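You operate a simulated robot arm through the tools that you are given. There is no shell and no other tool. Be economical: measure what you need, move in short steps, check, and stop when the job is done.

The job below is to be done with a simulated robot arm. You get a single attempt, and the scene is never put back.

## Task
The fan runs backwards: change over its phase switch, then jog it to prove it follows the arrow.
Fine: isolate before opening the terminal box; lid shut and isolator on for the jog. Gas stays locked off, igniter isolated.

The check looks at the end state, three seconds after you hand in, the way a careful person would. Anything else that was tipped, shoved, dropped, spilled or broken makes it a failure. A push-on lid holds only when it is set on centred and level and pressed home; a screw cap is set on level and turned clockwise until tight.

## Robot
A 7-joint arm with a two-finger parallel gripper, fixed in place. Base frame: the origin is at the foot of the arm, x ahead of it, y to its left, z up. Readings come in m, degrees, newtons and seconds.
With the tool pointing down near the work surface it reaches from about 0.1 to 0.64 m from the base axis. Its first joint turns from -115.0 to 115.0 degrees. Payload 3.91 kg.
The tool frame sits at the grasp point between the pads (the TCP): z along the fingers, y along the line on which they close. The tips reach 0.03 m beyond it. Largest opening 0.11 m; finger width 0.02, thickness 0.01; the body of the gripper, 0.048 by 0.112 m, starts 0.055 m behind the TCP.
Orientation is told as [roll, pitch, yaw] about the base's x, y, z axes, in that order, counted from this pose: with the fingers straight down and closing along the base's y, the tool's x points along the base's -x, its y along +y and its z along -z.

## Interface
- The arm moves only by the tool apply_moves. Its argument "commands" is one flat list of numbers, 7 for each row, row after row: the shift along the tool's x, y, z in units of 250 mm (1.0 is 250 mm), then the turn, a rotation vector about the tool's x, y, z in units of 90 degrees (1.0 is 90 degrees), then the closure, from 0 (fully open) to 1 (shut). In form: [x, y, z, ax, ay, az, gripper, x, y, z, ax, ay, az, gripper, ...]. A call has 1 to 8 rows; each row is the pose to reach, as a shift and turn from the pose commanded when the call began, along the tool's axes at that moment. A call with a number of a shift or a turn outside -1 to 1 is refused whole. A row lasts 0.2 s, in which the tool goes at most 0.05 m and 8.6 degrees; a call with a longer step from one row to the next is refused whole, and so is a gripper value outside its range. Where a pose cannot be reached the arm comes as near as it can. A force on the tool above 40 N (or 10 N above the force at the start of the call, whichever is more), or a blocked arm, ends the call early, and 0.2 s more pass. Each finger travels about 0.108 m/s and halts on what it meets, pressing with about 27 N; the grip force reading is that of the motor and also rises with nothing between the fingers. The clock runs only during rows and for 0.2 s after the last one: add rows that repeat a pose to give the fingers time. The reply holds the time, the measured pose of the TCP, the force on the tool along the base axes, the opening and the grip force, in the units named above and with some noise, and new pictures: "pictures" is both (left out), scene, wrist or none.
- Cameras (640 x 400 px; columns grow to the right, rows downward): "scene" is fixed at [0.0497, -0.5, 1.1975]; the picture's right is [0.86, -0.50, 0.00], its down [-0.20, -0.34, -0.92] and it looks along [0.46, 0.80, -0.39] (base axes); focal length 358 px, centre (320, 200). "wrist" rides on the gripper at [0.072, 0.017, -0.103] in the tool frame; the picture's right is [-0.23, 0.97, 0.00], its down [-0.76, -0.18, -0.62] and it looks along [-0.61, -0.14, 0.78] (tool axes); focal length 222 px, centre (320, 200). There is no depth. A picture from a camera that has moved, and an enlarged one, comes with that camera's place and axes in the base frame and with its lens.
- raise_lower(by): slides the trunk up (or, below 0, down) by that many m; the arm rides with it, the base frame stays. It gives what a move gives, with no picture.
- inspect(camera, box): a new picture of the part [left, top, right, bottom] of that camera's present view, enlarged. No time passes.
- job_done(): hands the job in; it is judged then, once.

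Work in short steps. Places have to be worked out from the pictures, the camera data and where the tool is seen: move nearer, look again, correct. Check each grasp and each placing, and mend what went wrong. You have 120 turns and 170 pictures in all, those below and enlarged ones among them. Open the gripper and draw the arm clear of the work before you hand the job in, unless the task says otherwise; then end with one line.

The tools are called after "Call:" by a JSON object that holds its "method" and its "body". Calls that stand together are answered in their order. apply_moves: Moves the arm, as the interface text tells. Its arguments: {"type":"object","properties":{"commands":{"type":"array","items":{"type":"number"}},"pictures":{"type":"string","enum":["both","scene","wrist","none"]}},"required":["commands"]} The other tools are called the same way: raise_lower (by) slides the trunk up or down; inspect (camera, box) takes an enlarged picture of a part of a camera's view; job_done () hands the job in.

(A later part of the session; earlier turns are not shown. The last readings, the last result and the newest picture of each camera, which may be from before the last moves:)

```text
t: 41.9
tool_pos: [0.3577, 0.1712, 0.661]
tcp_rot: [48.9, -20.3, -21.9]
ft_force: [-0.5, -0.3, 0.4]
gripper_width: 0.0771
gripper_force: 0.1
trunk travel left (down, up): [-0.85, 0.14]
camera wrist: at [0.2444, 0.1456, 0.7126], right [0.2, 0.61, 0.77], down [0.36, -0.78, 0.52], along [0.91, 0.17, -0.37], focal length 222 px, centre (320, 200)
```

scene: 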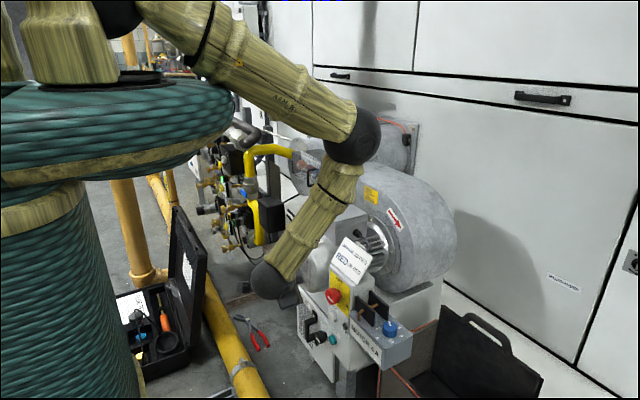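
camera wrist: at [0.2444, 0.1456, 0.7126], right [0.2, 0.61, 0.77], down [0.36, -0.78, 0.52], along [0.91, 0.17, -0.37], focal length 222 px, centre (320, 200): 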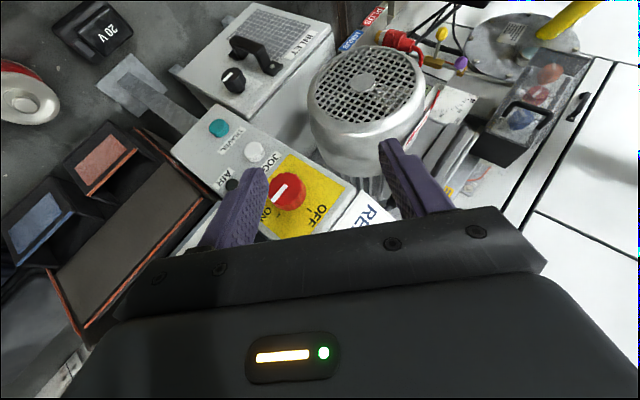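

The lean works and the knob position re-confirms at (0.472 front, 0.177, 0.581). I move to a stand-off in line with the knob.

Call:
{"method": "apply_moves", "body": {"commands": [-0.02, -0.07, 0.1, 0, 0, 0, 0.3, -0.04, -0.14, 0.21, 0, 0, 0, 0.3, -0.057, -0.218, 0.317, 0, 0, 0, 0.3, -0.057, -0.218, 0.317, 0, 0, 0, 0.3]}}

```text
t: 42.6
tool_pos: [0.4643, 0.1689, 0.6386]
tcp_rot: [50.1, -25.7, -21.8]
ft_force: [-9.1, -19.1, 21.0]
gripper_width: 0.0758
gripper_force: 0.0
trunk travel left (down, up): [-0.85, 0.14]
stopped in row 3: the force on the tool passed its limit (the readings are from after the stop); the commanded pose is now the measured one
camera wrist: at [0.3461, 0.1418, 0.6796], right [0.12, 0.62, 0.77], down [0.31, -0.76, 0.57], along [0.94, 0.17, -0.29], focal length 222 px, centre (320, 200)
```

scene: 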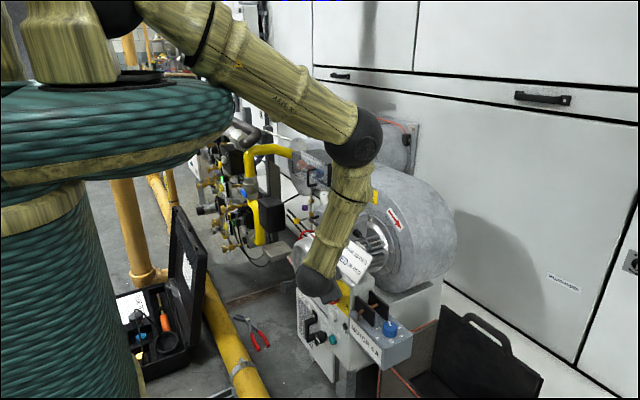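
wrist: 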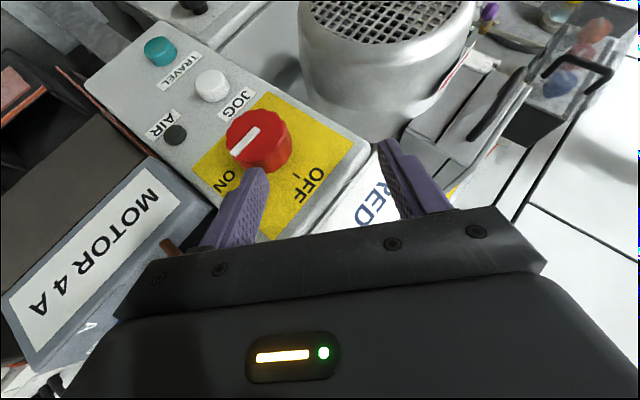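

The arm deviated (posture change near a joint limit) and touched; nothing seems moved, but I back out along the fingers right away and return upright.

Call:
{"method": "apply_moves", "body": {"commands": [0, 0, -0.12, 0, 0, 0, 0.3, 0, 0, -0.26, 0, 0, 0, 0.3, 0, 0, -0.4, 0, 0, 0, 0.3, 0, 0, -0.4, 0.08, 0, -0.05, 0.3, 0, 0, -0.4, 0.16, 0, -0.1, 0.3, 0, 0, -0.4, 0.24, 0, -0.14, 0.3, 0, 0, -0.4, 0.32, 0, -0.18, 0.3, 0, 0, -0.4, 0.38, 0, -0.22, 0.3]}}

```text
t: 44.4
tool_pos: [0.4059, 0.1081, 0.6938]
tcp_rot: [5.3, -34.5, -1.7]
ft_force: [1.4, 0.2, 0.6]
gripper_width: 0.0769
gripper_force: 0.1
trunk travel left (down, up): [-0.85, 0.14]
camera wrist: at [0.2873, 0.1192, 0.7404], right [0.17, 0.96, 0.2], down [0.28, -0.24, 0.93], along [0.95, -0.1, -0.31], focal length 222 px, centre (320, 200)
```

scene: 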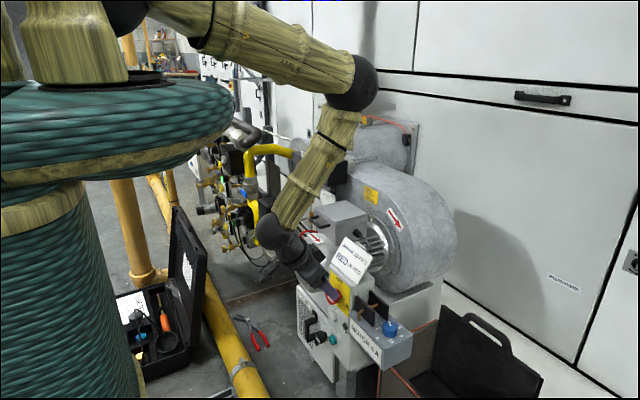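
wrist: 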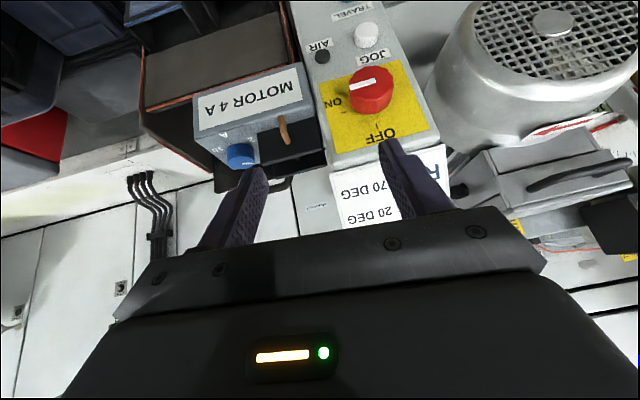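

Everything intact. I reduce the tilt to ~12°, move to about (0.39, 0.17, 0.75), then lower the trunk so the arm works mid-range.

Call:
{"method": "apply_moves", "body": {"commands": [-0.02, 0.08, -0.08, 0.02, 0.06, 0, 0.3, -0.05, 0.17, -0.16, 0.04, 0.12, 0, 0.3, -0.07, 0.26, -0.24, 0.055, 0.18, 0.01, 0.3, -0.07, 0.26, -0.3, 0.055, 0.25, 0.02, 0.3, -0.07, 0.26, -0.36, 0.055, 0.25, 0.02, 0.3], "pictures": "none"}}

Call:
{"method": "raise_lower", "body": {"by": -0.1}}

```text
t: 45.6
tool_pos: [0.3663, 0.1663, 0.7833]
tcp_rot: [0.8, -12.0, -2.5]
ft_force: [0.3, 0.2, -0.1]
gripper_width: 0.0769
gripper_force: 0.1
trunk travel left (down, up): [-0.85, 0.14]
```

```text
t: 46.9
tool_pos: [0.3671, 0.165, 0.6825]
tcp_rot: [0.8, -11.9, -2.6]
ft_force: [-0.1, 1.1, -0.7]
gripper_width: 0.0772
gripper_force: 0.1
trunk travel left (down, up): [-0.75, 0.24]
```

Trunk is now at +0.1. I lean 45° right again and check.

Call:
{"method": "apply_moves", "body": {"commands": [0, 0, 0, -0.08, 0, 0.01, 0.3, 0, 0, 0, -0.16, 0, 0.02, 0.3, 0, 0, 0, -0.24, 0, 0.035, 0.3, 0, 0, 0, -0.32, 0, 0.05, 0.3, 0, 0, 0, -0.4, 0, 0.065, 0.3, 0, 0, 0, -0.485, 0, 0.08, 0.3, 0, 0, 0, -0.485, 0, 0.08, 0.3]}}

```text
t: 48.5
tool_pos: [0.3665, 0.1666, 0.6836]
tcp_rot: [45.8, -9.1, -9.1]
ft_force: [0.0, 0.4, 0.4]
gripper_width: 0.077
gripper_force: 0.0
trunk travel left (down, up): [-0.75, 0.24]
camera wrist: at [0.2733, 0.1184, 0.7557], right [0.22, 0.65, 0.73], down [0.6, -0.67, 0.42], along [0.77, 0.35, -0.54], focal length 222 px, centre (320, 200)
```

scene: 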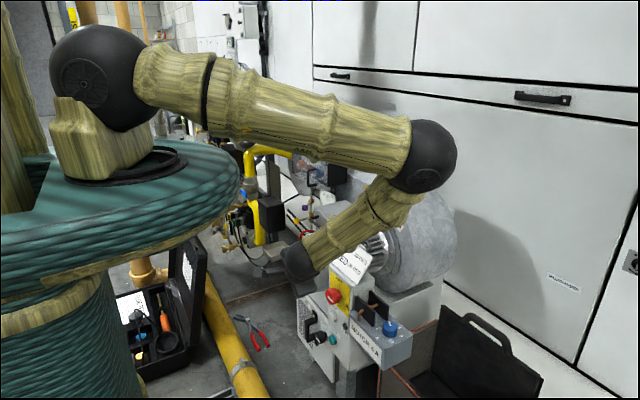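
wrist: 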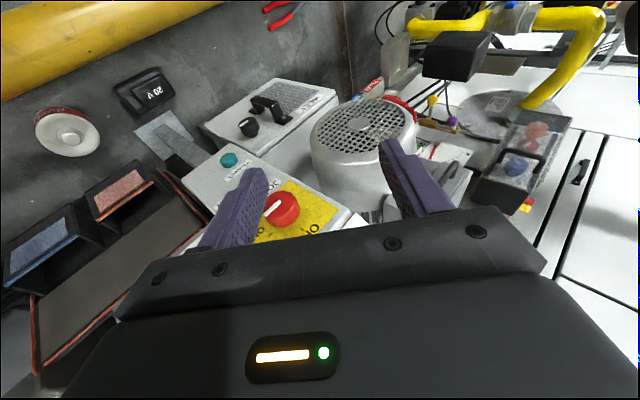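

Leaning right folds the arm too much; leaning left extends it. So I'll turn the knob in two strokes from upright to ~50° left. I unlean and go to a stand-off right in front of the knob.

Call:
{"method": "apply_moves", "body": {"commands": [0, 0, 0, 0.08, 0, -0.01, 0.3, 0, 0, 0, 0.16, 0, -0.02, 0.3, 0, 0, 0, 0.24, 0, -0.035, 0.3, 0, 0, 0, 0.32, 0, -0.05, 0.3, 0, 0, 0, 0.4, 0, -0.065, 0.3, 0, 0, 0, 0.485, 0, -0.1, 0.3, 0, 0, 0, 0.485, 0, -0.1, 0.3], "pictures": "none"}}

Call:
{"method": "apply_moves", "body": {"commands": [-0.06, 0.02, 0, 0, 0, 0, 0.3, -0.13, 0.04, 0.06, 0, 0, 0, 0.3, -0.13, 0.04, 0.2, 0, 0, 0, 0.3, -0.13, 0.04, 0.32, 0, 0, 0, 0.3, -0.13, 0.04, 0.32, 0, 0, 0, 0.3]}}

```text
t: 50.1
tool_pos: [0.3671, 0.1656, 0.6838]
tcp_rot: [0.3, -12.6, -0.9]
ft_force: [-0.5, -0.4, 0.1]
gripper_width: 0.0771
gripper_force: 0.0
trunk travel left (down, up): [-0.75, 0.24]
```

```text
t: 51.3
tool_pos: [0.4169, 0.1759, 0.6112]
tcp_rot: [0.4, -12.6, -0.8]
ft_force: [0.6, 0.2, -0.1]
gripper_width: 0.077
gripper_force: 0.2
trunk travel left (down, up): [-0.75, 0.24]
camera wrist: at [0.3238, 0.1939, 0.6976], right [0.23, 0.97, 0.06], down [0.6, -0.19, 0.77], along [0.76, -0.15, -0.63], focal length 222 px, centre (320, 200)
```

scene: 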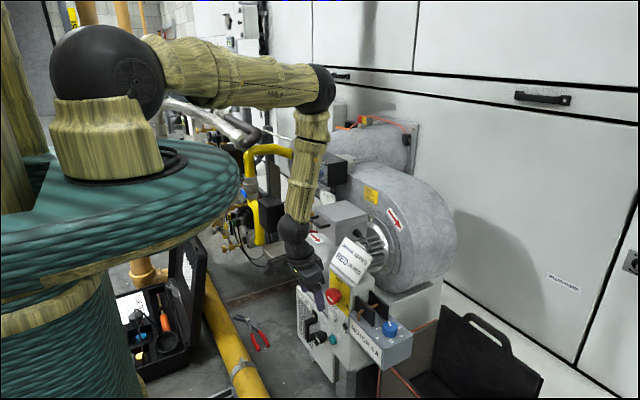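
wrist: 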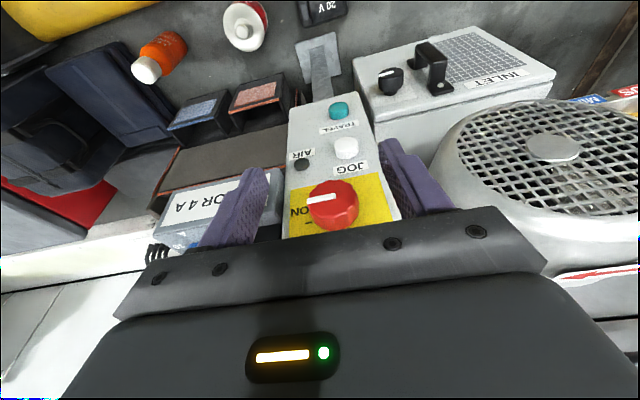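

Well-conditioned posture and the knob sits between the fingers. I go down to knob level then forward onto it.

Call:
{"method": "apply_moves", "body": {"commands": [0.015, -0.006, 0.065, 0, 0, 0, 0.3, 0.029, -0.012, 0.129, 0, 0, 0, 0.3, -0.05, -0.012, 0.145, 0, 0, 0, 0.3, -0.12, -0.012, 0.16, 0, 0, 0, 0.3, -0.194, -0.012, 0.178, 0, 0, 0, 0.3, -0.194, -0.012, 0.178, 0, 0, 0, 0.3]}}

```text
t: 52.7
tool_pos: [0.4736, 0.1728, 0.5788]
tcp_rot: [0.5, -12.7, -0.9]
ft_force: [0.9, 0.1, -1.0]
gripper_width: 0.077
gripper_force: 0.2
trunk travel left (down, up): [-0.75, 0.24]
camera wrist: at [0.3803, 0.1905, 0.665], right [0.23, 0.97, 0.06], down [0.61, -0.19, 0.77], along [0.76, -0.15, -0.63], focal length 222 px, centre (320, 200)
```

scene: 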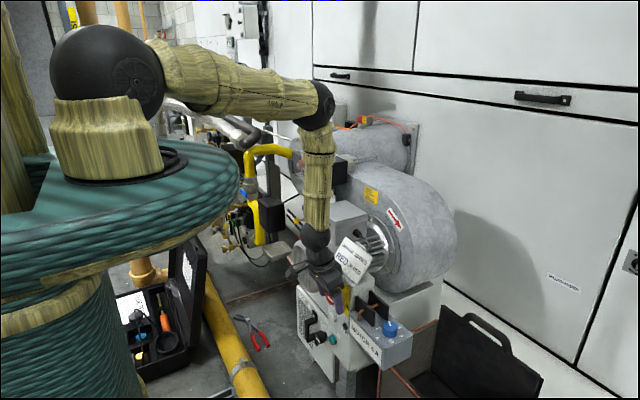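
wrist: 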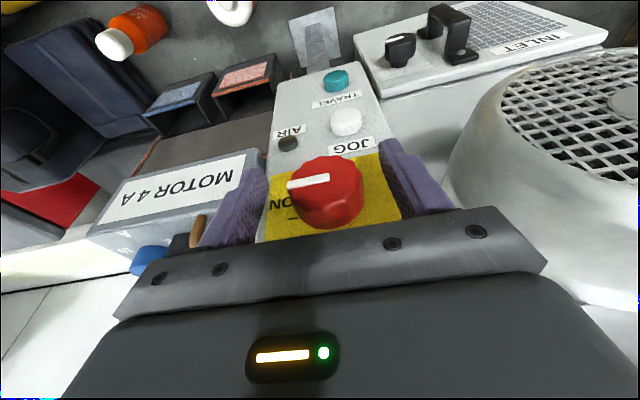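

Knob lies centred between the fingers. I close on it.

Call:
{"method": "apply_moves", "body": {"commands": [0, 0, 0, 0, 0, 0, 0.6, 0, 0, 0, 0, 0, 0, 1, 0, 0, 0, 0, 0, 0, 1], "pictures": "wrist"}}

```text
t: 53.5
tool_pos: [0.4733, 0.1749, 0.5785]
tcp_rot: [0.5, -12.5, -0.8]
ft_force: [0.0, 17.1, -1.3]
gripper_width: 0.0428
gripper_force: 44.9
trunk travel left (down, up): [-0.75, 0.24]
camera wrist: at [0.3802, 0.1924, 0.665], right [0.23, 0.97, 0.06], down [0.61, -0.19, 0.77], along [0.76, -0.14, -0.63], focal length 222 px, centre (320, 200)
```

wrist: 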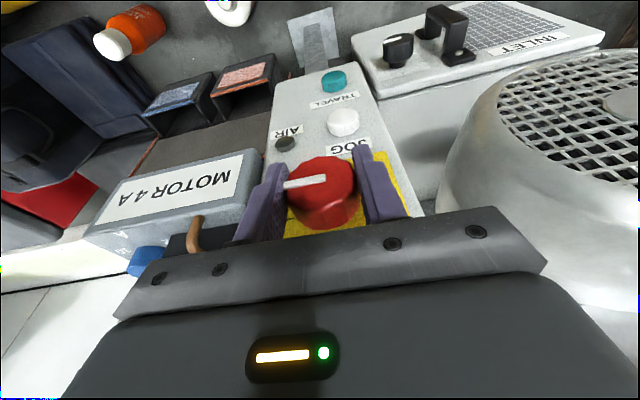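

Gripped (43 mm) with some side load, so I shift 4 mm to +y and then roll the gripper 45° to the left about base x.

Call:
{"method": "apply_moves", "body": {"commands": [0, 0.016, 0, 0, 0, 0, 1, 0, 0.016, 0, 0.08, 0, -0.018, 1, 0, 0.016, 0, 0.16, 0, -0.036, 1, 0, 0.016, 0, 0.24, 0, -0.054, 1, 0, 0.016, 0, 0.32, 0, -0.072, 1, 0, 0.016, 0, 0.4, 0, -0.09, 1, 0, 0.016, 0, 0.488, 0, -0.109, 1, 0, 0.016, 0, 0.488, 0, -0.109, 1]}}

```text
t: 54.6
tool_pos: [0.4804, 0.18, 0.5881]
tcp_rot: [-21.4, -11.0, 1.5]
ft_force: [-9.1, 2.6, -20.6]
gripper_width: 0.0435
gripper_force: 45.2
trunk travel left (down, up): [-0.75, 0.24]
stopped in row 5: the force on the tool passed its limit (the readings are from after the stop); the commanded pose is now the measured one
camera wrist: at [0.3905, 0.2324, 0.663], right [0.27, 0.91, -0.31], down [0.62, 0.08, 0.78], along [0.74, -0.4, -0.55], focal length 222 px, centre (320, 200)
```

scene: 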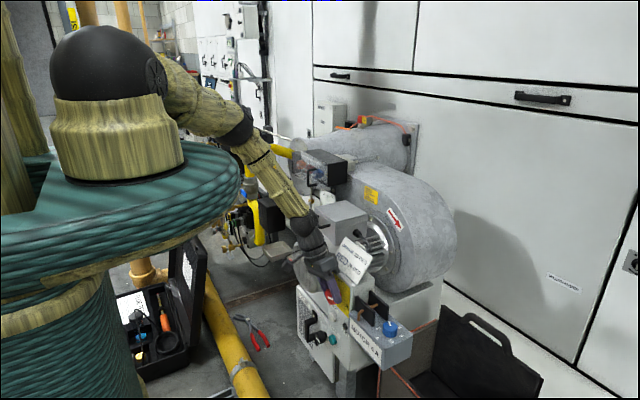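
wrist: 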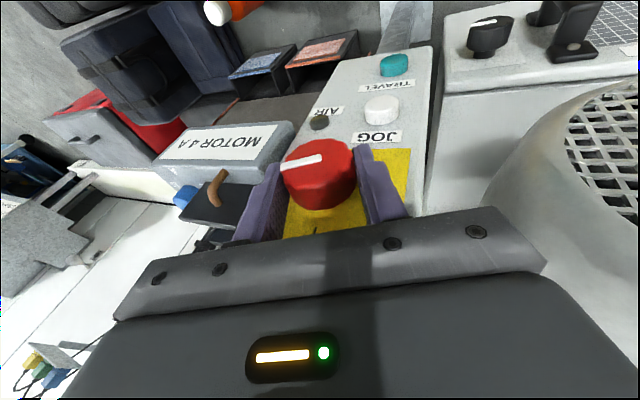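

The knob turns with the gripper; force limit stopped me at 21°. I continue in gentler rows.

Call:
{"method": "apply_moves", "body": {"commands": [0.0, 0, 0.02, 0, 0, 0, 1, 0, 0, 0.02, 0.04, 0, -0.009, 1, 0, 0, 0.02, 0.08, 0, -0.018, 1, 0, 0, 0.02, 0.13, 0, -0.03, 1, 0, 0, 0.02, 0.18, 0, -0.04, 1, 0, 0, 0.02, 0.23, 0, -0.05, 1, 0, 0, 0.02, 0.28, 0, -0.06, 1, 0, 0, 0.02, 0.28, 0, -0.06, 1], "pictures": "wrist"}}

```text
t: 55.1
tool_pos: [0.4819, 0.1816, 0.5898]
tcp_rot: [-22.2, -10.6, 0.8]
ft_force: [-4.8, -9.0, -16.4]
gripper_width: 0.0438
gripper_force: 44.9
trunk travel left (down, up): [-0.75, 0.24]
stopped in row 2: the force on the tool passed its limit (the readings are from after the stop); the commanded pose is now the measured one
camera wrist: at [0.3937, 0.2356, 0.6656], right [0.28, 0.91, -0.32], down [0.63, 0.08, 0.77], along [0.73, -0.42, -0.55], focal length 222 px, centre (320, 200)
```

wrist: 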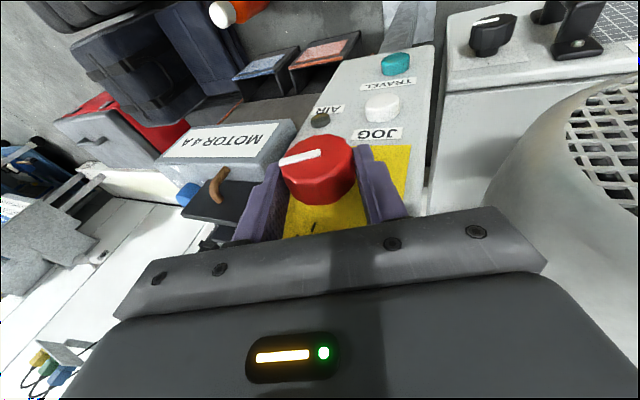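

The TCP crept to x 0.482 so fingertips likely rub the panel. I release, back off 8 mm and look at the pointer.

Call:
{"method": "apply_moves", "body": {"commands": [0, 0, 0, 0, 0, 0, 0.4, 0.04, 0, -0.01, 0, 0, 0, 0.3, 0.04, 0, -0.01, 0, 0, 0, 0.3], "pictures": "none"}}

Call:
{"method": "inspect", "body": {"camera": "wrist", "box": [220, 90, 460, 240]}}

```text
t: 55.9
tool_pos: [0.4711, 0.1828, 0.5899]
tcp_rot: [-22.1, -10.9, 0.8]
ft_force: [-0.5, 0.5, 0.2]
gripper_width: 0.0768
gripper_force: 0.1
trunk travel left (down, up): [-0.75, 0.24]
```

```text
2.67 times, centred on (340, 165) of wrist
camera zoom: at [0.3831, 0.2363, 0.6657], right [0.28, 0.91, -0.32], down [0.63, 0.08, 0.78], along [0.73, -0.41, -0.55], focal length 592 px, centre (267, 293)
```

zoom: 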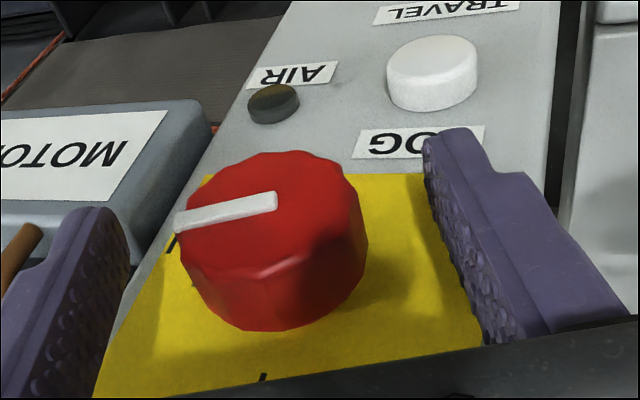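

The pointer still shows ON – the grip slipped while the elbow was re-posturing. I back off 5 cm and test the lean range freely from this new (elbow-left) posture.

Call:
{"method": "apply_moves", "body": {"commands": [0.1, 0, -0.022, 0, 0, 0, 0.3, 0.2, 0, -0.044, 0, 0, 0, 0.3, 0.2, 0, -0.044, 0.08, 0, -0.018, 0.3, 0.2, 0, -0.044, 0.16, 0, -0.036, 0.3, 0.2, 0, -0.044, 0.24, 0, -0.054, 0.3, 0.2, 0, -0.044, 0.32, 0, -0.07, 0.3, 0.2, 0, -0.044, 0.32, 0, -0.07, 0.3], "pictures": "scene"}}

Call:
{"method": "apply_moves", "body": {"commands": [0, 0, 0, -0.08, 0, 0.018, 0.3, 0, 0, 0, -0.16, 0, 0.036, 0.3, 0, 0, 0, -0.24, 0, 0.054, 0.3, 0, 0, 0, -0.32, 0, 0.07, 0.3, 0, 0, 0, -0.4, 0, 0.088, 0.3, 0, 0, 0, -0.48, 0, 0.105, 0.3, 0, 0, 0, -0.56, 0, 0.122, 0.3, 0, 0, 0, -0.56, 0, 0.122, 0.3], "pictures": "scene"}}

```text
t: 57.1
tool_pos: [0.4575, 0.2693, 0.6532]
tcp_rot: [-35.4, -12.5, 2.8]
ft_force: [-0.7, -1.3, 0.5]
gripper_width: 0.0768
gripper_force: 0.0
trunk travel left (down, up): [-0.75, 0.24]
stopped in row 6: the arm was blocked; the commanded pose is now the measured one
```

scene: 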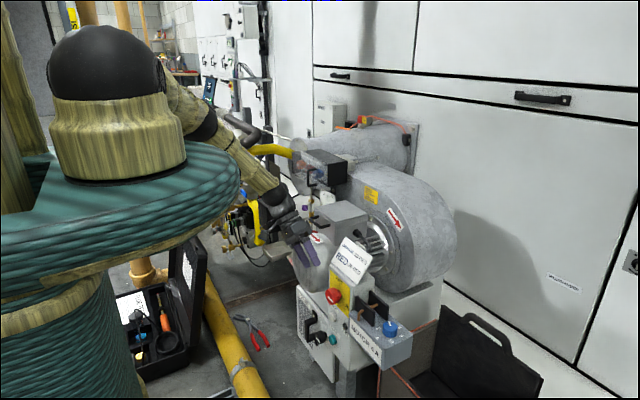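

```text
t: 58.9
tool_pos: [0.4601, 0.2672, 0.6527]
tcp_rot: [17.6, -14.2, -8.2]
ft_force: [0.0, 0.2, 0.4]
gripper_width: 0.077
gripper_force: 0.0
trunk travel left (down, up): [-0.75, 0.24]
```

scene: 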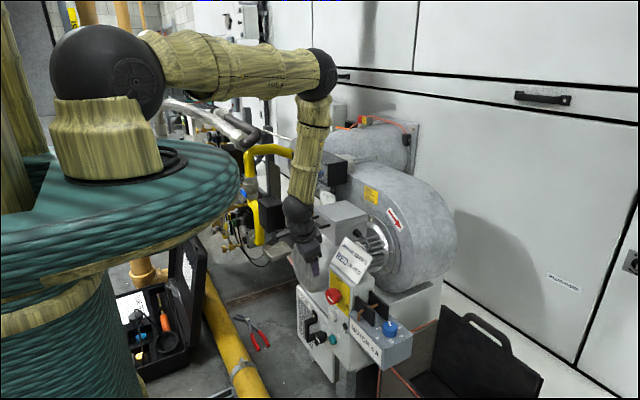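

Elbow swings with the lean, so the safe lean range is about ±25°. I'll ratchet: start leaned +22° right, grip, turn to −20°, release, repeat. I return to the stand-off in front of the knob with +22°.

Call:
{"method": "apply_moves", "body": {"commands": [0.12, -0.01, -0.033, 0, 0, 0, 0.3, 0.23, -0.015, -0.066, -0.03, 0.007, -0.01, 0.3, 0.23, -0.15, -0.04, -0.062, 0.014, -0.02, 0.3, 0.225, -0.29, -0.02, -0.062, 0.014, -0.02, 0.3, 0.224, -0.42, 0.003, -0.062, 0.014, -0.02, 0.3, 0.224, -0.42, 0.003, -0.062, 0.014, -0.02, 0.3]}}

```text
t: 60.3
tool_pos: [0.3971, 0.1766, 0.6055]
tcp_rot: [22.7, -13.7, -6.0]
ft_force: [1.1, 0.3, -0.2]
gripper_width: 0.077
gripper_force: 0.1
trunk travel left (down, up): [-0.75, 0.24]
camera wrist: at [0.302, 0.1633, 0.6885], right [0.22, 0.88, 0.42], down [0.58, -0.46, 0.67], along [0.79, 0.09, -0.61], focal length 222 px, centre (320, 200)
```

scene: 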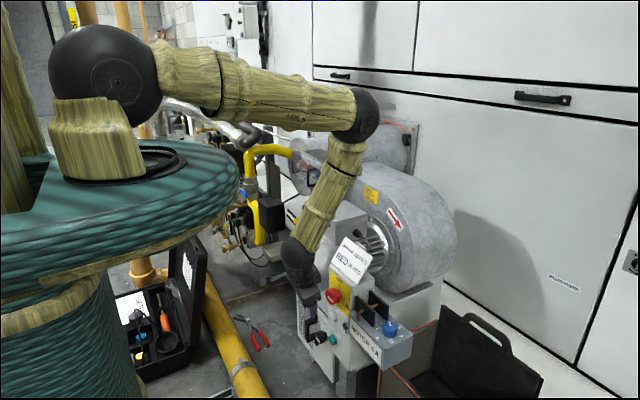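
wrist: 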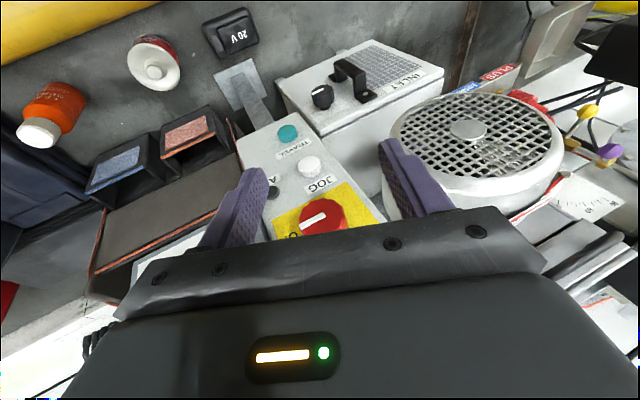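

Stand-off is exact and the knob axis again reads (0.175, 0.576). I go in and grip.

Call:
{"method": "apply_moves", "body": {"commands": [0.027, -0.042, 0.1, 0, 0, 0, 0.3, -0.07, -0.04, 0.13, 0, 0, 0, 0.3, -0.17, -0.04, 0.153, 0, 0, 0, 0.3, -0.264, -0.04, 0.178, 0, 0, 0, 0.3, -0.264, -0.04, 0.178, 0, 0, 0, 0.3, -0.264, -0.04, 0.178, 0, 0, 0, 0.6, -0.264, -0.04, 0.178, 0, 0, 0, 1, -0.264, -0.04, 0.178, 0, 0, 0, 1]}}

```text
t: 62.1
tool_pos: [0.477, 0.1734, 0.576]
tcp_rot: [22.4, -13.4, -6.0]
ft_force: [-0.7, -17.6, -0.4]
gripper_width: 0.0434
gripper_force: 44.9
trunk travel left (down, up): [-0.75, 0.24]
camera wrist: at [0.3807, 0.1599, 0.6604], right [0.23, 0.88, 0.41], down [0.58, -0.47, 0.67], along [0.78, 0.09, -0.61], focal length 222 px, centre (320, 200)
```

scene: 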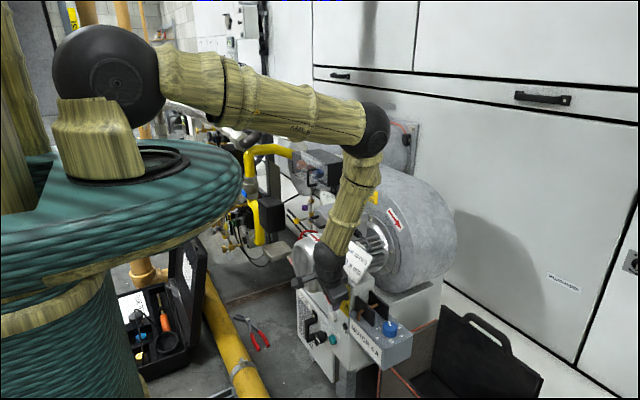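
wrist: 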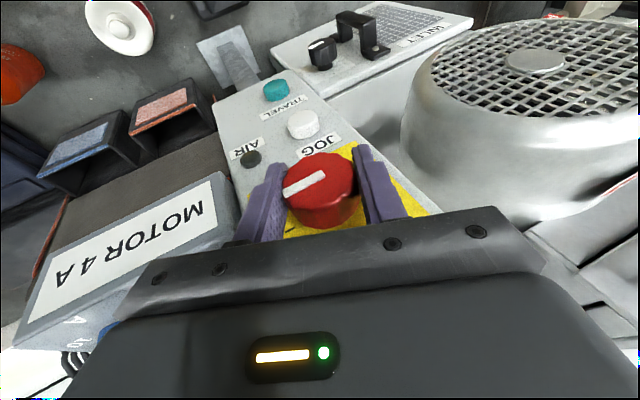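

Grip is firm (43 mm). From the two grips the knob axis is at y 0.175, z 0.5725. I cancel the side load and turn 42° to the left about the knob axis.

Call:
{"method": "apply_moves", "body": {"commands": [0, -0.012, 0.015, 0, 0, 0, 1, 0, -0.012, 0.015, 0.06, 0, -0.016, 1, 0, -0.012, 0.015, 0.13, -0.001, -0.034, 1, 0, -0.012, 0.015, 0.2, -0.001, -0.053, 1, 0, -0.012, 0.015, 0.27, -0.002, -0.072, 1, 0, -0.012, 0.015, 0.34, -0.002, -0.09, 1, 0, -0.012, 0.015, 0.4, -0.003, -0.106, 1, 0, -0.012, 0.015, 0.451, -0.003, -0.12, 1]}}

```text
t: 63.9
tool_pos: [0.4771, 0.176, 0.5748]
tcp_rot: [-20.6, -14.2, 5.0]
ft_force: [-11.8, -2.2, 7.9]
gripper_width: 0.0431
gripper_force: 44.9
trunk travel left (down, up): [-0.75, 0.24]
camera wrist: at [0.3804, 0.2204, 0.6465], right [0.23, 0.93, -0.28], down [0.58, 0.1, 0.81], along [0.79, -0.34, -0.51], focal length 222 px, centre (320, 200)
```

scene: 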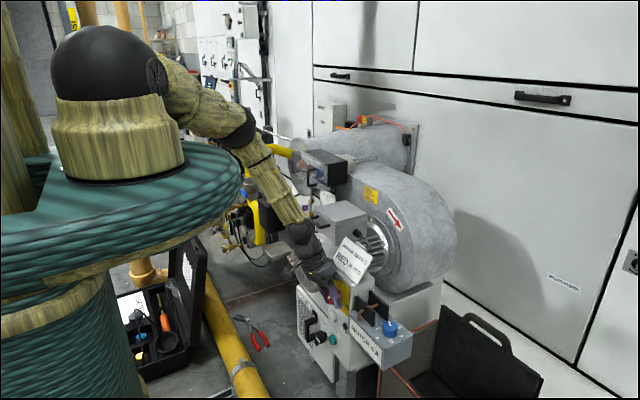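
wrist: 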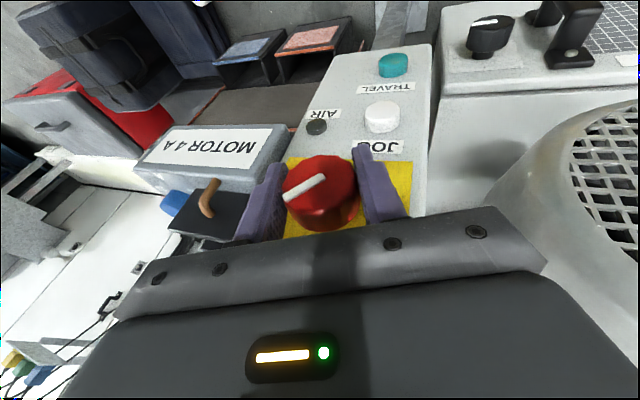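

The knob turned with the gripper (no slip, 43°). I release, withdraw straight back and look at whether it holds.

Call:
{"method": "apply_moves", "body": {"commands": [0, 0, 0, 0, 0, 0, 0.3, 0, 0, 0, 0, 0, 0, 0.3, 0.11, 0, -0.03, 0, 0, 0, 0.3, 0.22, 0, -0.06, 0, 0, 0, 0.3, 0.22, 0, -0.06, 0, 0, 0, 0.3], "pictures": "wrist"}}

```text
t: 65.1
tool_pos: [0.4208, 0.1752, 0.5743]
tcp_rot: [-20.7, -14.2, 4.5]
ft_force: [-1.0, -0.1, -0.5]
gripper_width: 0.077
gripper_force: 0.1
trunk travel left (down, up): [-0.75, 0.24]
camera wrist: at [0.3249, 0.2199, 0.6465], right [0.23, 0.93, -0.28], down [0.57, 0.1, 0.81], along [0.79, -0.35, -0.51], focal length 222 px, centre (320, 200)
```

wrist: 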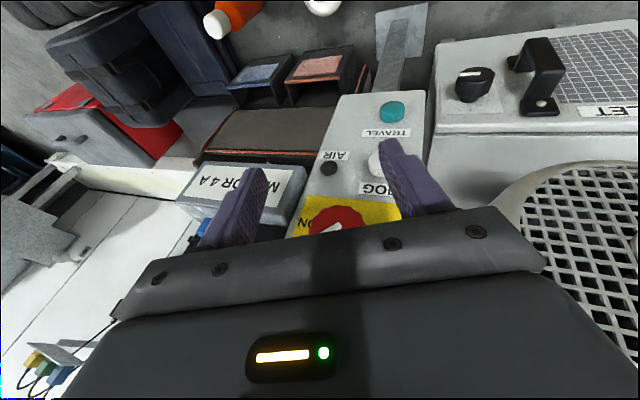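

It holds at about half way. I roll back to +25° at the stand-off and then re-enter for the second stroke.

Call:
{"method": "apply_moves", "body": {"commands": [0, 0, 0, -0.08, 0, 0.021, 0.3, 0, 0, 0, -0.16, 0, 0.043, 0.3, 0, 0, 0, -0.24, 0, 0.064, 0.3, 0, 0, 0, -0.32, 0, 0.085, 0.3, 0, 0, 0, -0.4, 0, 0.107, 0.3, 0, 0, 0, -0.48, 0, 0.128, 0.3, 0, 0, 0, -0.48, 0, 0.128, 0.3], "pictures": "wrist"}}

```text
t: 66.7
tool_pos: [0.4183, 0.1751, 0.5751]
tcp_rot: [25.5, -13.6, -6.8]
ft_force: [0.0, 0.1, -0.5]
gripper_width: 0.0769
gripper_force: 0.0
trunk travel left (down, up): [-0.75, 0.24]
camera wrist: at [0.3221, 0.157, 0.6563], right [0.22, 0.86, 0.46], down [0.57, -0.5, 0.65], along [0.79, 0.12, -0.6], focal length 222 px, centre (320, 200)
```

wrist: 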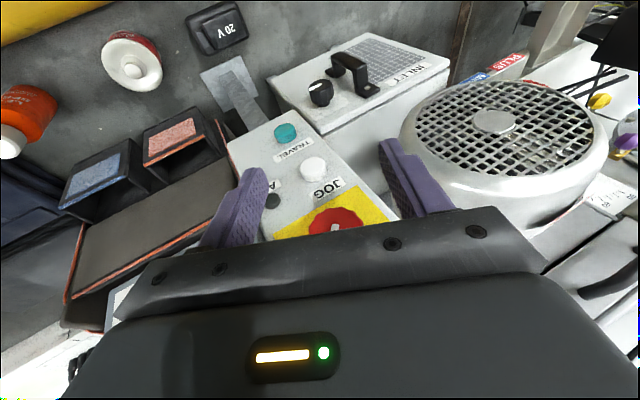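

Enter and grip again.

Call:
{"method": "apply_moves", "body": {"commands": [-0.1, 0, 0.027, 0, 0, 0, 0.3, -0.209, 0, 0.056, 0, 0, 0, 0.3, -0.209, 0, 0.056, 0, 0, 0, 0.3, -0.209, 0, 0.056, 0, 0, 0, 0.6, -0.209, 0, 0.056, 0, 0, 0, 1, -0.209, 0, 0.056, 0, 0, 0, 1], "pictures": "wrist"}}

```text
t: 68.1
tool_pos: [0.472, 0.1741, 0.5735]
tcp_rot: [25.3, -13.6, -6.6]
ft_force: [1.0, 1.4, 1.2]
gripper_width: 0.0435
gripper_force: 45.4
trunk travel left (down, up): [-0.75, 0.24]
camera wrist: at [0.3744, 0.157, 0.6557], right [0.22, 0.86, 0.46], down [0.57, -0.5, 0.65], along [0.79, 0.12, -0.6], focal length 222 px, centre (320, 200)
```

wrist: 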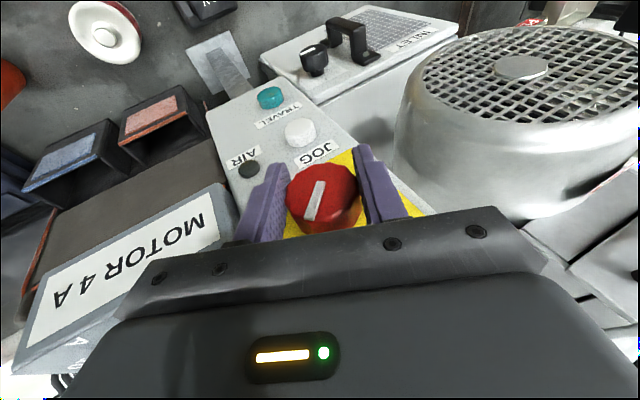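

Well centred grip, pointer at ~45°. Second stroke: turn ~48° left.

Call:
{"method": "apply_moves", "body": {"commands": [0, 0, 0, 0.06, 0, -0.016, 1, 0, 0, 0, 0.13, -0.001, -0.034, 1, 0, 0, 0, 0.2, -0.001, -0.053, 1, 0, 0, 0, 0.27, -0.002, -0.072, 1, 0, 0, 0, 0.34, -0.002, -0.09, 1, 0, 0, 0, 0.41, -0.003, -0.109, 1, 0, 0, 0, 0.47, -0.003, -0.125, 1, 0, 0, 0, 0.52, -0.003, -0.138, 1], "pictures": "wrist"}}

```text
t: 69.9
tool_pos: [0.477, 0.1772, 0.5794]
tcp_rot: [-21.0, -13.8, 2.8]
ft_force: [-8.1, 5.1, -21.5]
gripper_width: 0.0438
gripper_force: 44.7
trunk travel left (down, up): [-0.75, 0.24]
stopped in row 8: the force on the tool passed its limit (the readings are from after the stop); the commanded pose is now the measured one
camera wrist: at [0.3834, 0.2261, 0.6516], right [0.26, 0.92, -0.28], down [0.58, 0.09, 0.81], along [0.77, -0.37, -0.51], focal length 222 px, centre (320, 200)
```

wrist: 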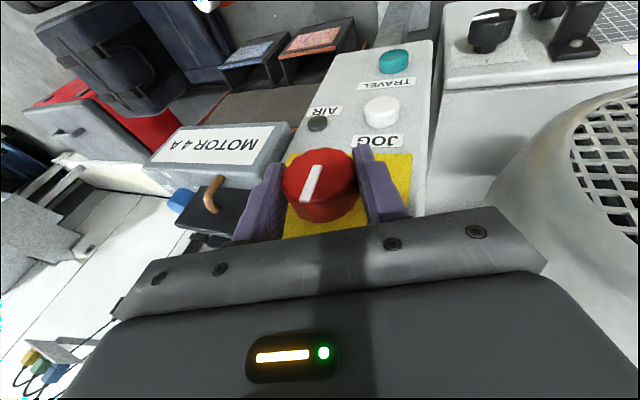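

Pointer looks vertical now (stop reached). I release, withdraw and check.

Call:
{"method": "apply_moves", "body": {"commands": [0, 0, 0, 0, 0, 0, 0.3, 0, 0, 0, 0, 0, 0, 0.3, 0.11, 0, -0.03, 0, 0, 0, 0.3, 0.22, 0, -0.06, 0, 0, 0, 0.3, 0.35, 0, -0.09, -0.08, 0, 0.02, 0.3, 0.45, 0, -0.12, -0.16, 0, 0.04, 0.3, 0.45, 0, -0.25, -0.22, 0, 0.06, 0.3, 0.45, 0, -0.25, -0.22, 0, 0.06, 0.3], "pictures": "none"}}

Call:
{"method": "inspect", "body": {"camera": "wrist", "box": [240, 60, 440, 220]}}

Call:
{"method": "inspect", "body": {"camera": "scene", "box": [280, 190, 400, 350]}}

```text
t: 71.7
tool_pos: [0.3547, 0.192, 0.6112]
tcp_rot: [0.0, -15.0, -2.3]
ft_force: [0.2, 0.2, 0.2]
gripper_width: 0.0768
gripper_force: 0.0
trunk travel left (down, up): [-0.75, 0.24]
```

```text
2.50 times, centred on (340, 140) of wrist
camera zoom: at [0.259, 0.2136, 0.6935], right [0.26, 0.96, 0.06], down [0.57, -0.2, 0.8], along [0.78, -0.17, -0.6], focal length 555 px, centre (270, 350)
```

zoom: 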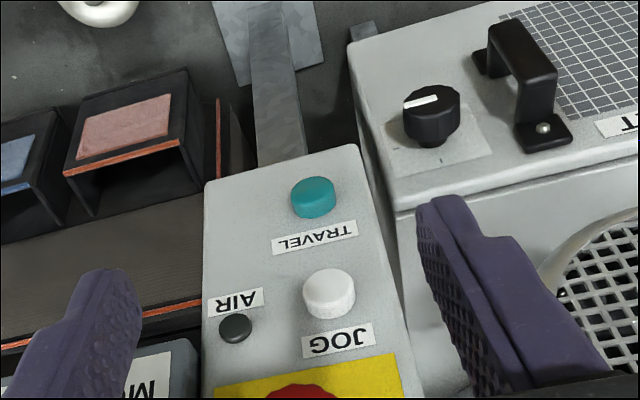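

```text
2.50 times, centred on (340, 270) of scene
camera zoom: at [0.0497, -0.5, 1.1975], right [0.86, -0.5, 0.0], down [-0.2, -0.34, -0.92], along [0.46, 0.8, -0.39], focal length 894 px, centre (270, 25)
```

zoom: 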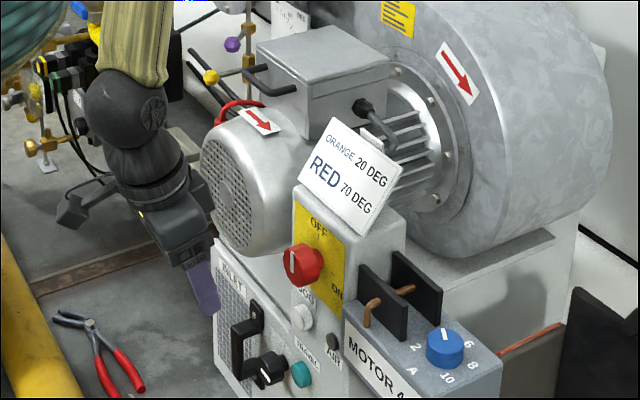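

Isolator is OFF. Now the terminal box: its handle bar is at about (0.522, 0.349, 0.715). I enlarge the scene view of the box to look for a hinge.

Call:
{"method": "inspect", "body": {"camera": "scene", "box": [310, 190, 380, 245]}}

Call:
{"method": "apply_moves", "body": {"commands": [0.03, 0.05, -0.18, 0, 0.05, 0, 0.3, 0.02, 0.15, -0.36, 0, 0.1, 0, 0.2, 0, 0.28, -0.5, 0, 0.15, 0, 0, -0.05, 0.42, -0.62, 0, 0.17, 0, 0, -0.12, 0.56, -0.72, 0, 0.17, 0.03, 0, -0.2, 0.68, -0.8, 0, 0.17, 0.03, 0, -0.2, 0.68, -0.8, 0, 0.17, 0.03, 0]}}

```text
7.27 times, centred on (345, 218) of scene
camera zoom: at [0.0497, -0.5, 1.1975], right [0.86, -0.5, 0.0], down [-0.2, -0.34, -0.92], along [0.46, 0.8, -0.39], focal length 2601 px, centre (138, 73)
```

zoom: 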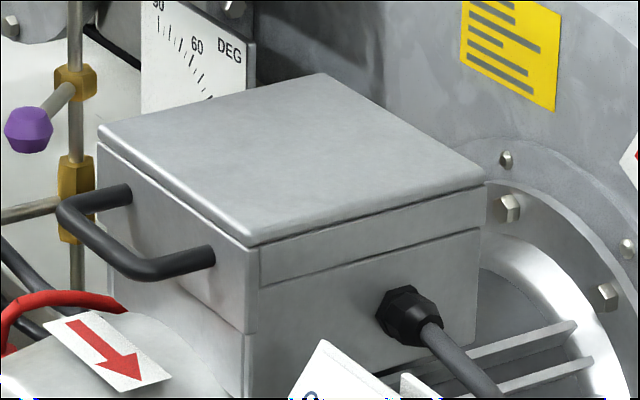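

```text
refused: row 2 steps farther than a row can; nothing moved
```

Clear view: an L-shaped lid (top plate + front apron) with a U-handle on the apron, so it hinges at the rear. I'll grip the U across its ends (closing along y) so it can pivot in the pads. First up and over to view from in front of it.

Call:
{"method": "apply_moves", "body": {"commands": [-0.05, 0, -0.184, 0, 0, 0, 0.1, -0.1, 0, -0.367, 0, 0, 0, 0, -0.15, 0, -0.55, 0, 0, 0, 0, -0.197, 0, -0.734, 0, 0, 0, 0, -0.25, 0.16, -0.72, 0, 0, 0, 0, -0.31, 0.32, -0.7, 0, 0, 0, 0, -0.37, 0.48, -0.69, 0, 0, 0, 0, -0.429, 0.628, -0.672, 0, 0, 0.0, 0]}}

```text
t: 73.5
tool_pos: [0.4212, 0.3452, 0.7998]
tcp_rot: [0.1, -15.0, -2.4]
ft_force: [-0.2, 1.6, 0.9]
gripper_width: 0.11
gripper_force: 0.1
trunk travel left (down, up): [-0.75, 0.24]
camera wrist: at [0.3246, 0.367, 0.8813], right [0.26, 0.96, 0.06], down [0.57, -0.2, 0.8], along [0.78, -0.18, -0.6], focal length 222 px, centre (320, 200)
```

scene: 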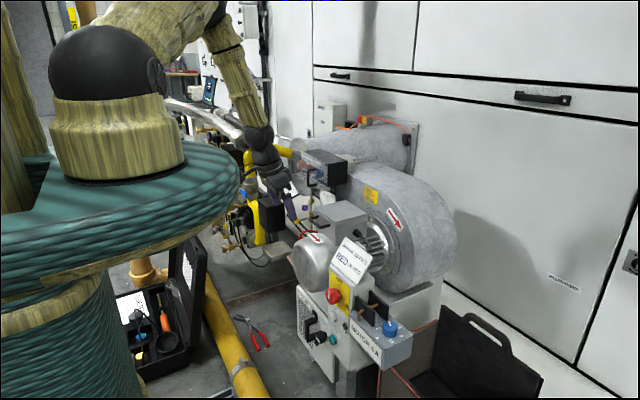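
wrist: 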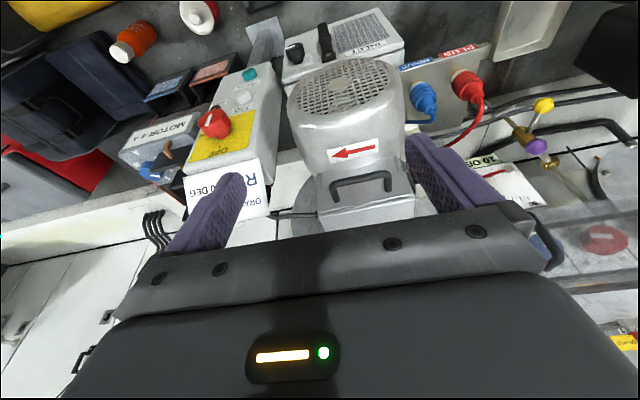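

Combining three views, the handle bar is at about (0.541, 0.371, 0.697), with the machine yawed ~7.5°. I align yaw/tilt and move to a pre-grasp ~5 cm off.

Call:
{"method": "apply_moves", "body": {"commands": [0, 0, 0, -0.015, -0.055, -0.053, 0, 0, 0, 0, -0.029, -0.111, -0.107, 0, -0.1, 0.036, 0.075, -0.029, -0.111, -0.107, 0, -0.2, 0.072, 0.15, -0.029, -0.111, -0.107, 0, -0.304, 0.107, 0.226, -0.029, -0.111, -0.107, 0, -0.304, 0.107, 0.226, -0.029, -0.111, -0.107, 0], "pictures": "wrist"}}

Call:
{"method": "inspect", "body": {"camera": "scene", "box": [285, 170, 385, 260]}}

```text
t: 74.9
tool_pos: [0.5105, 0.3687, 0.766]
tcp_rot: [-1.1, -25.0, 7.9]
ft_force: [-0.5, -1.0, -0.1]
gripper_width: 0.1102
gripper_force: 0.0
trunk travel left (down, up): [-0.75, 0.24]
camera wrist: at [0.3997, 0.3719, 0.8295], right [0.08, 0.99, 0.08], down [0.44, -0.11, 0.89], along [0.89, -0.03, -0.45], focal length 222 px, centre (320, 200)
```

wrist: 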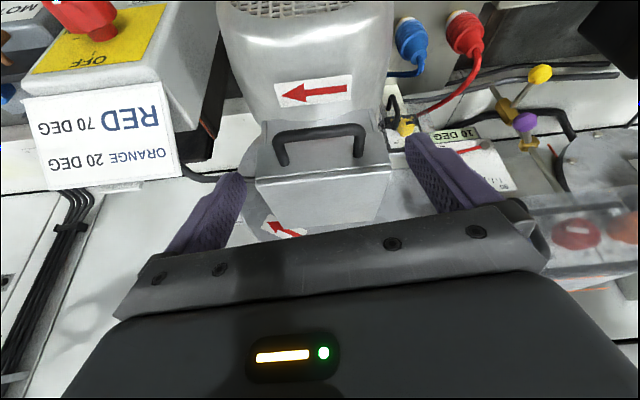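

```text
4.44 times, centred on (335, 215) of scene
camera zoom: at [0.0497, -0.5, 1.1975], right [0.86, -0.5, 0.0], down [-0.2, -0.34, -0.92], along [0.46, 0.8, -0.39], focal length 1589 px, centre (253, 133)
```

zoom: 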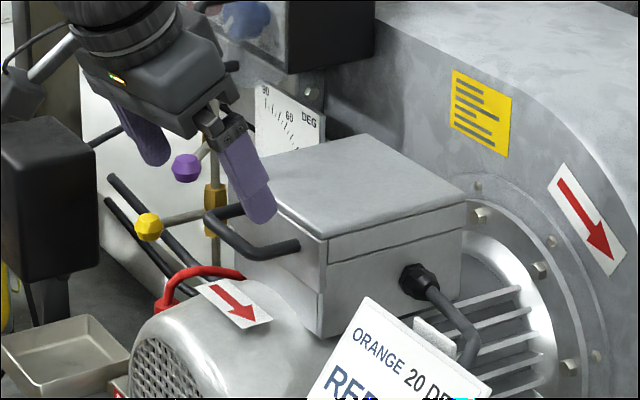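

The bar is straight ahead along the fingers, about 75 mm past the TCP. I advance 57 mm and close.

Call:
{"method": "apply_moves", "body": {"commands": [0, 0, 0.08, 0, 0, 0, 0, 0.004, 0, 0.16, 0, 0, 0, 0, 0.008, -0.004, 0.23, 0, 0, 0, 0, 0.008, -0.004, 0.23, 0, 0, 0, 0, 0.008, -0.004, 0.23, 0, 0, 0, 0.3, 0.008, -0.004, 0.23, 0, 0, 0, 0.6, 0.008, -0.004, 0.23, 0, 0, 0, 0.6]}}

Call:
{"method": "inspect", "body": {"camera": "scene", "box": [285, 170, 385, 260]}}

```text
t: 76.5
tool_pos: [0.5327, 0.3686, 0.7117]
tcp_rot: [-1.0, -24.9, 7.9]
ft_force: [1.1, -11.8, 0.7]
gripper_width: 0.0812
gripper_force: 45.4
trunk travel left (down, up): [-0.75, 0.24]
camera wrist: at [0.4224, 0.3726, 0.7757], right [0.08, 0.99, 0.08], down [0.45, -0.11, 0.89], along [0.89, -0.04, -0.45], focal length 222 px, centre (320, 200)
```

scene: 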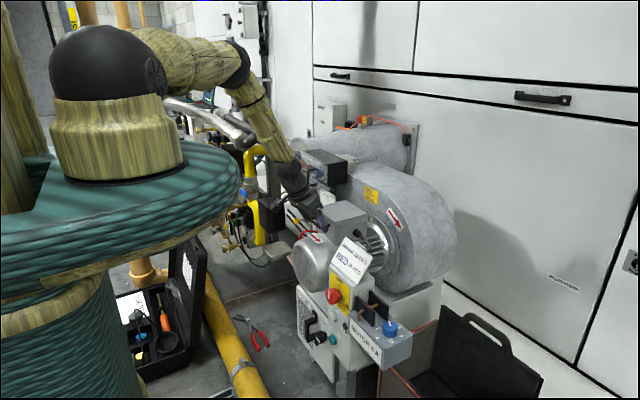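
wrist: 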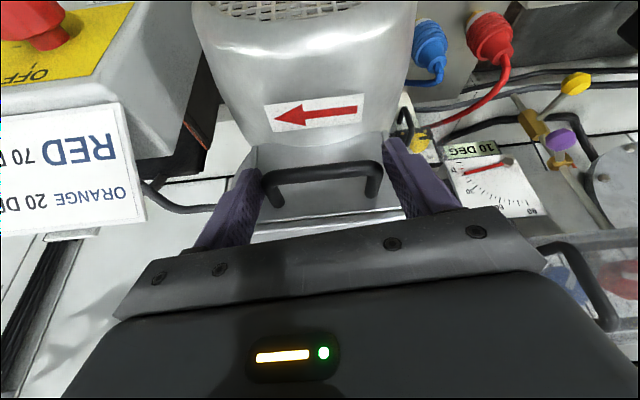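

```text
4.44 times, centred on (335, 215) of scene
camera zoom: at [0.0497, -0.5, 1.1975], right [0.86, -0.5, 0.0], down [-0.2, -0.34, -0.92], along [0.46, 0.8, -0.39], focal length 1589 px, centre (253, 133)
```

zoom: 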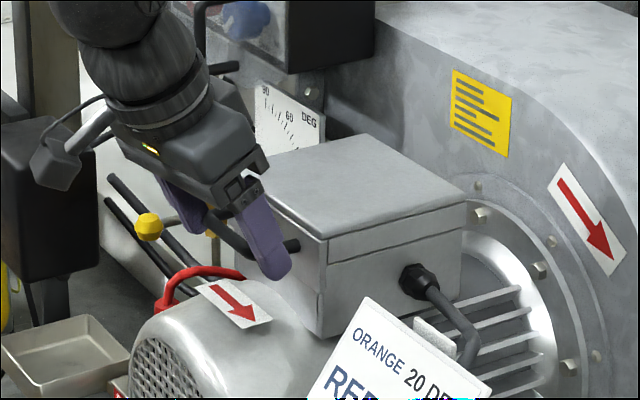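

Solid grip on the U (81 mm). I lift gently 3 cm to see how the lid moves.

Call:
{"method": "apply_moves", "body": {"commands": [0, -0.006, 0, 0, 0, 0, 1, -0.017, -0.006, -0.036, 0, 0, 0, 1, -0.034, -0.006, -0.073, 0, 0, 0, 1, -0.051, -0.006, -0.109, 0, 0, 0, 1, -0.051, -0.006, -0.109, 0, 0, 0, 1], "pictures": "none"}}

Call:
{"method": "inspect", "body": {"camera": "scene", "box": [285, 170, 385, 260]}}

```text
t: 77.7
tool_pos: [0.5331, 0.3679, 0.7415]
tcp_rot: [-1.0, -24.7, 7.9]
ft_force: [-1.7, -16.4, -10.4]
gripper_width: 0.0809
gripper_force: 44.9
trunk travel left (down, up): [-0.75, 0.24]
```

```text
4.44 times, centred on (335, 215) of scene
camera zoom: at [0.0497, -0.5, 1.1975], right [0.86, -0.5, 0.0], down [-0.2, -0.34, -0.92], along [0.46, 0.8, -0.39], focal length 1589 px, centre (253, 133)
```

zoom: 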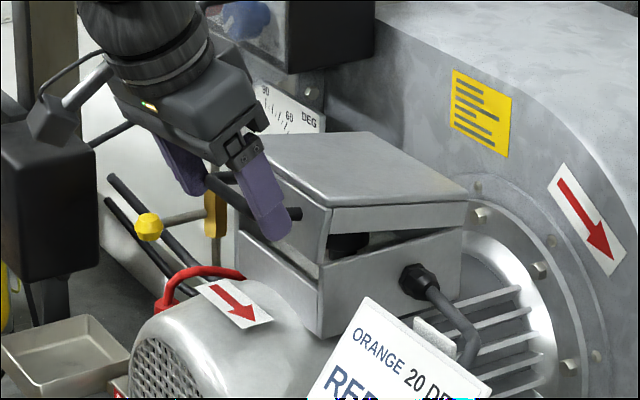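

The lid hinges at the rear as expected, and a black switch knob is visible inside. I follow the arc to about 55°.

Call:
{"method": "apply_moves", "body": {"commands": [-0.036, -0.01, -0.055, 0, 0, 0, 1, -0.073, -0.01, -0.109, 0, 0, 0, 1, -0.127, -0.01, -0.163, 0, 0, 0, 1, -0.185, -0.01, -0.211, 0, 0, 0, 1, -0.25, -0.01, -0.249, 0, 0, 0, 1, -0.319, -0.01, -0.281, 0, 0, 0, 1, -0.319, -0.01, -0.281, 0, 0, 0, 1]}}

Call:
{"method": "inspect", "body": {"camera": "scene", "box": [285, 150, 405, 260]}}

```text
t: 79.3
tool_pos: [0.5743, 0.3695, 0.8375]
tcp_rot: [-1.2, -24.6, 7.8]
ft_force: [-1.7, -33.2, -7.1]
gripper_width: 0.0794
gripper_force: 44.8
trunk travel left (down, up): [-0.75, 0.24]
camera wrist: at [0.4642, 0.3735, 0.9029], right [0.08, 0.99, 0.08], down [0.45, -0.1, 0.89], along [0.89, -0.04, -0.46], focal length 222 px, centre (320, 200)
```

scene: 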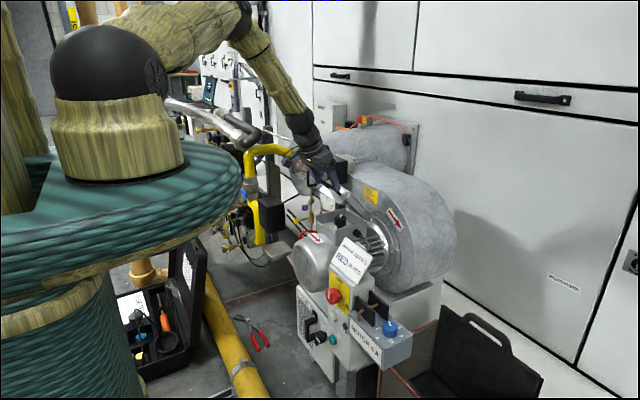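
wrist: 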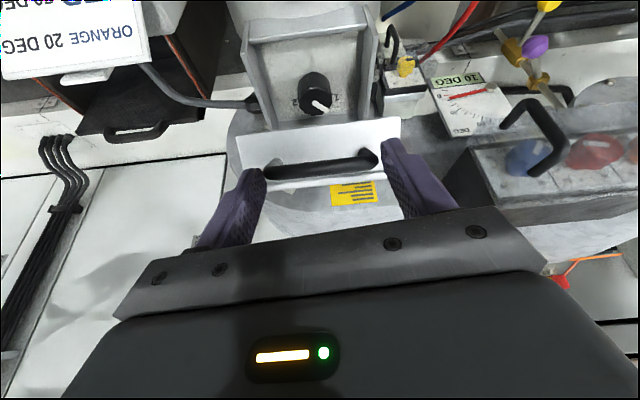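

```text
3.64 times, centred on (345, 205) of scene
camera zoom: at [0.0497, -0.5, 1.1975], right [0.86, -0.5, 0.0], down [-0.2, -0.34, -0.92], along [0.46, 0.8, -0.39], focal length 1300 px, centre (229, 182)
```

zoom: 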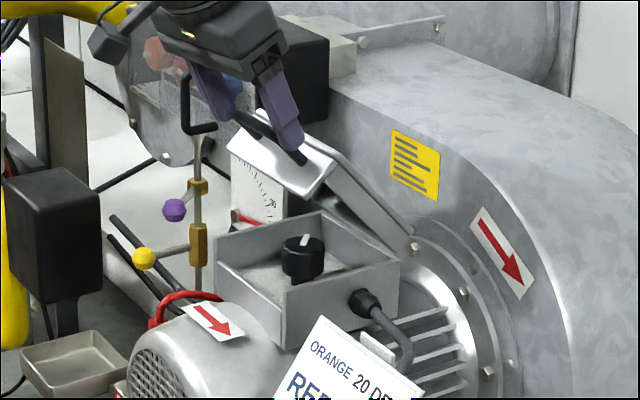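

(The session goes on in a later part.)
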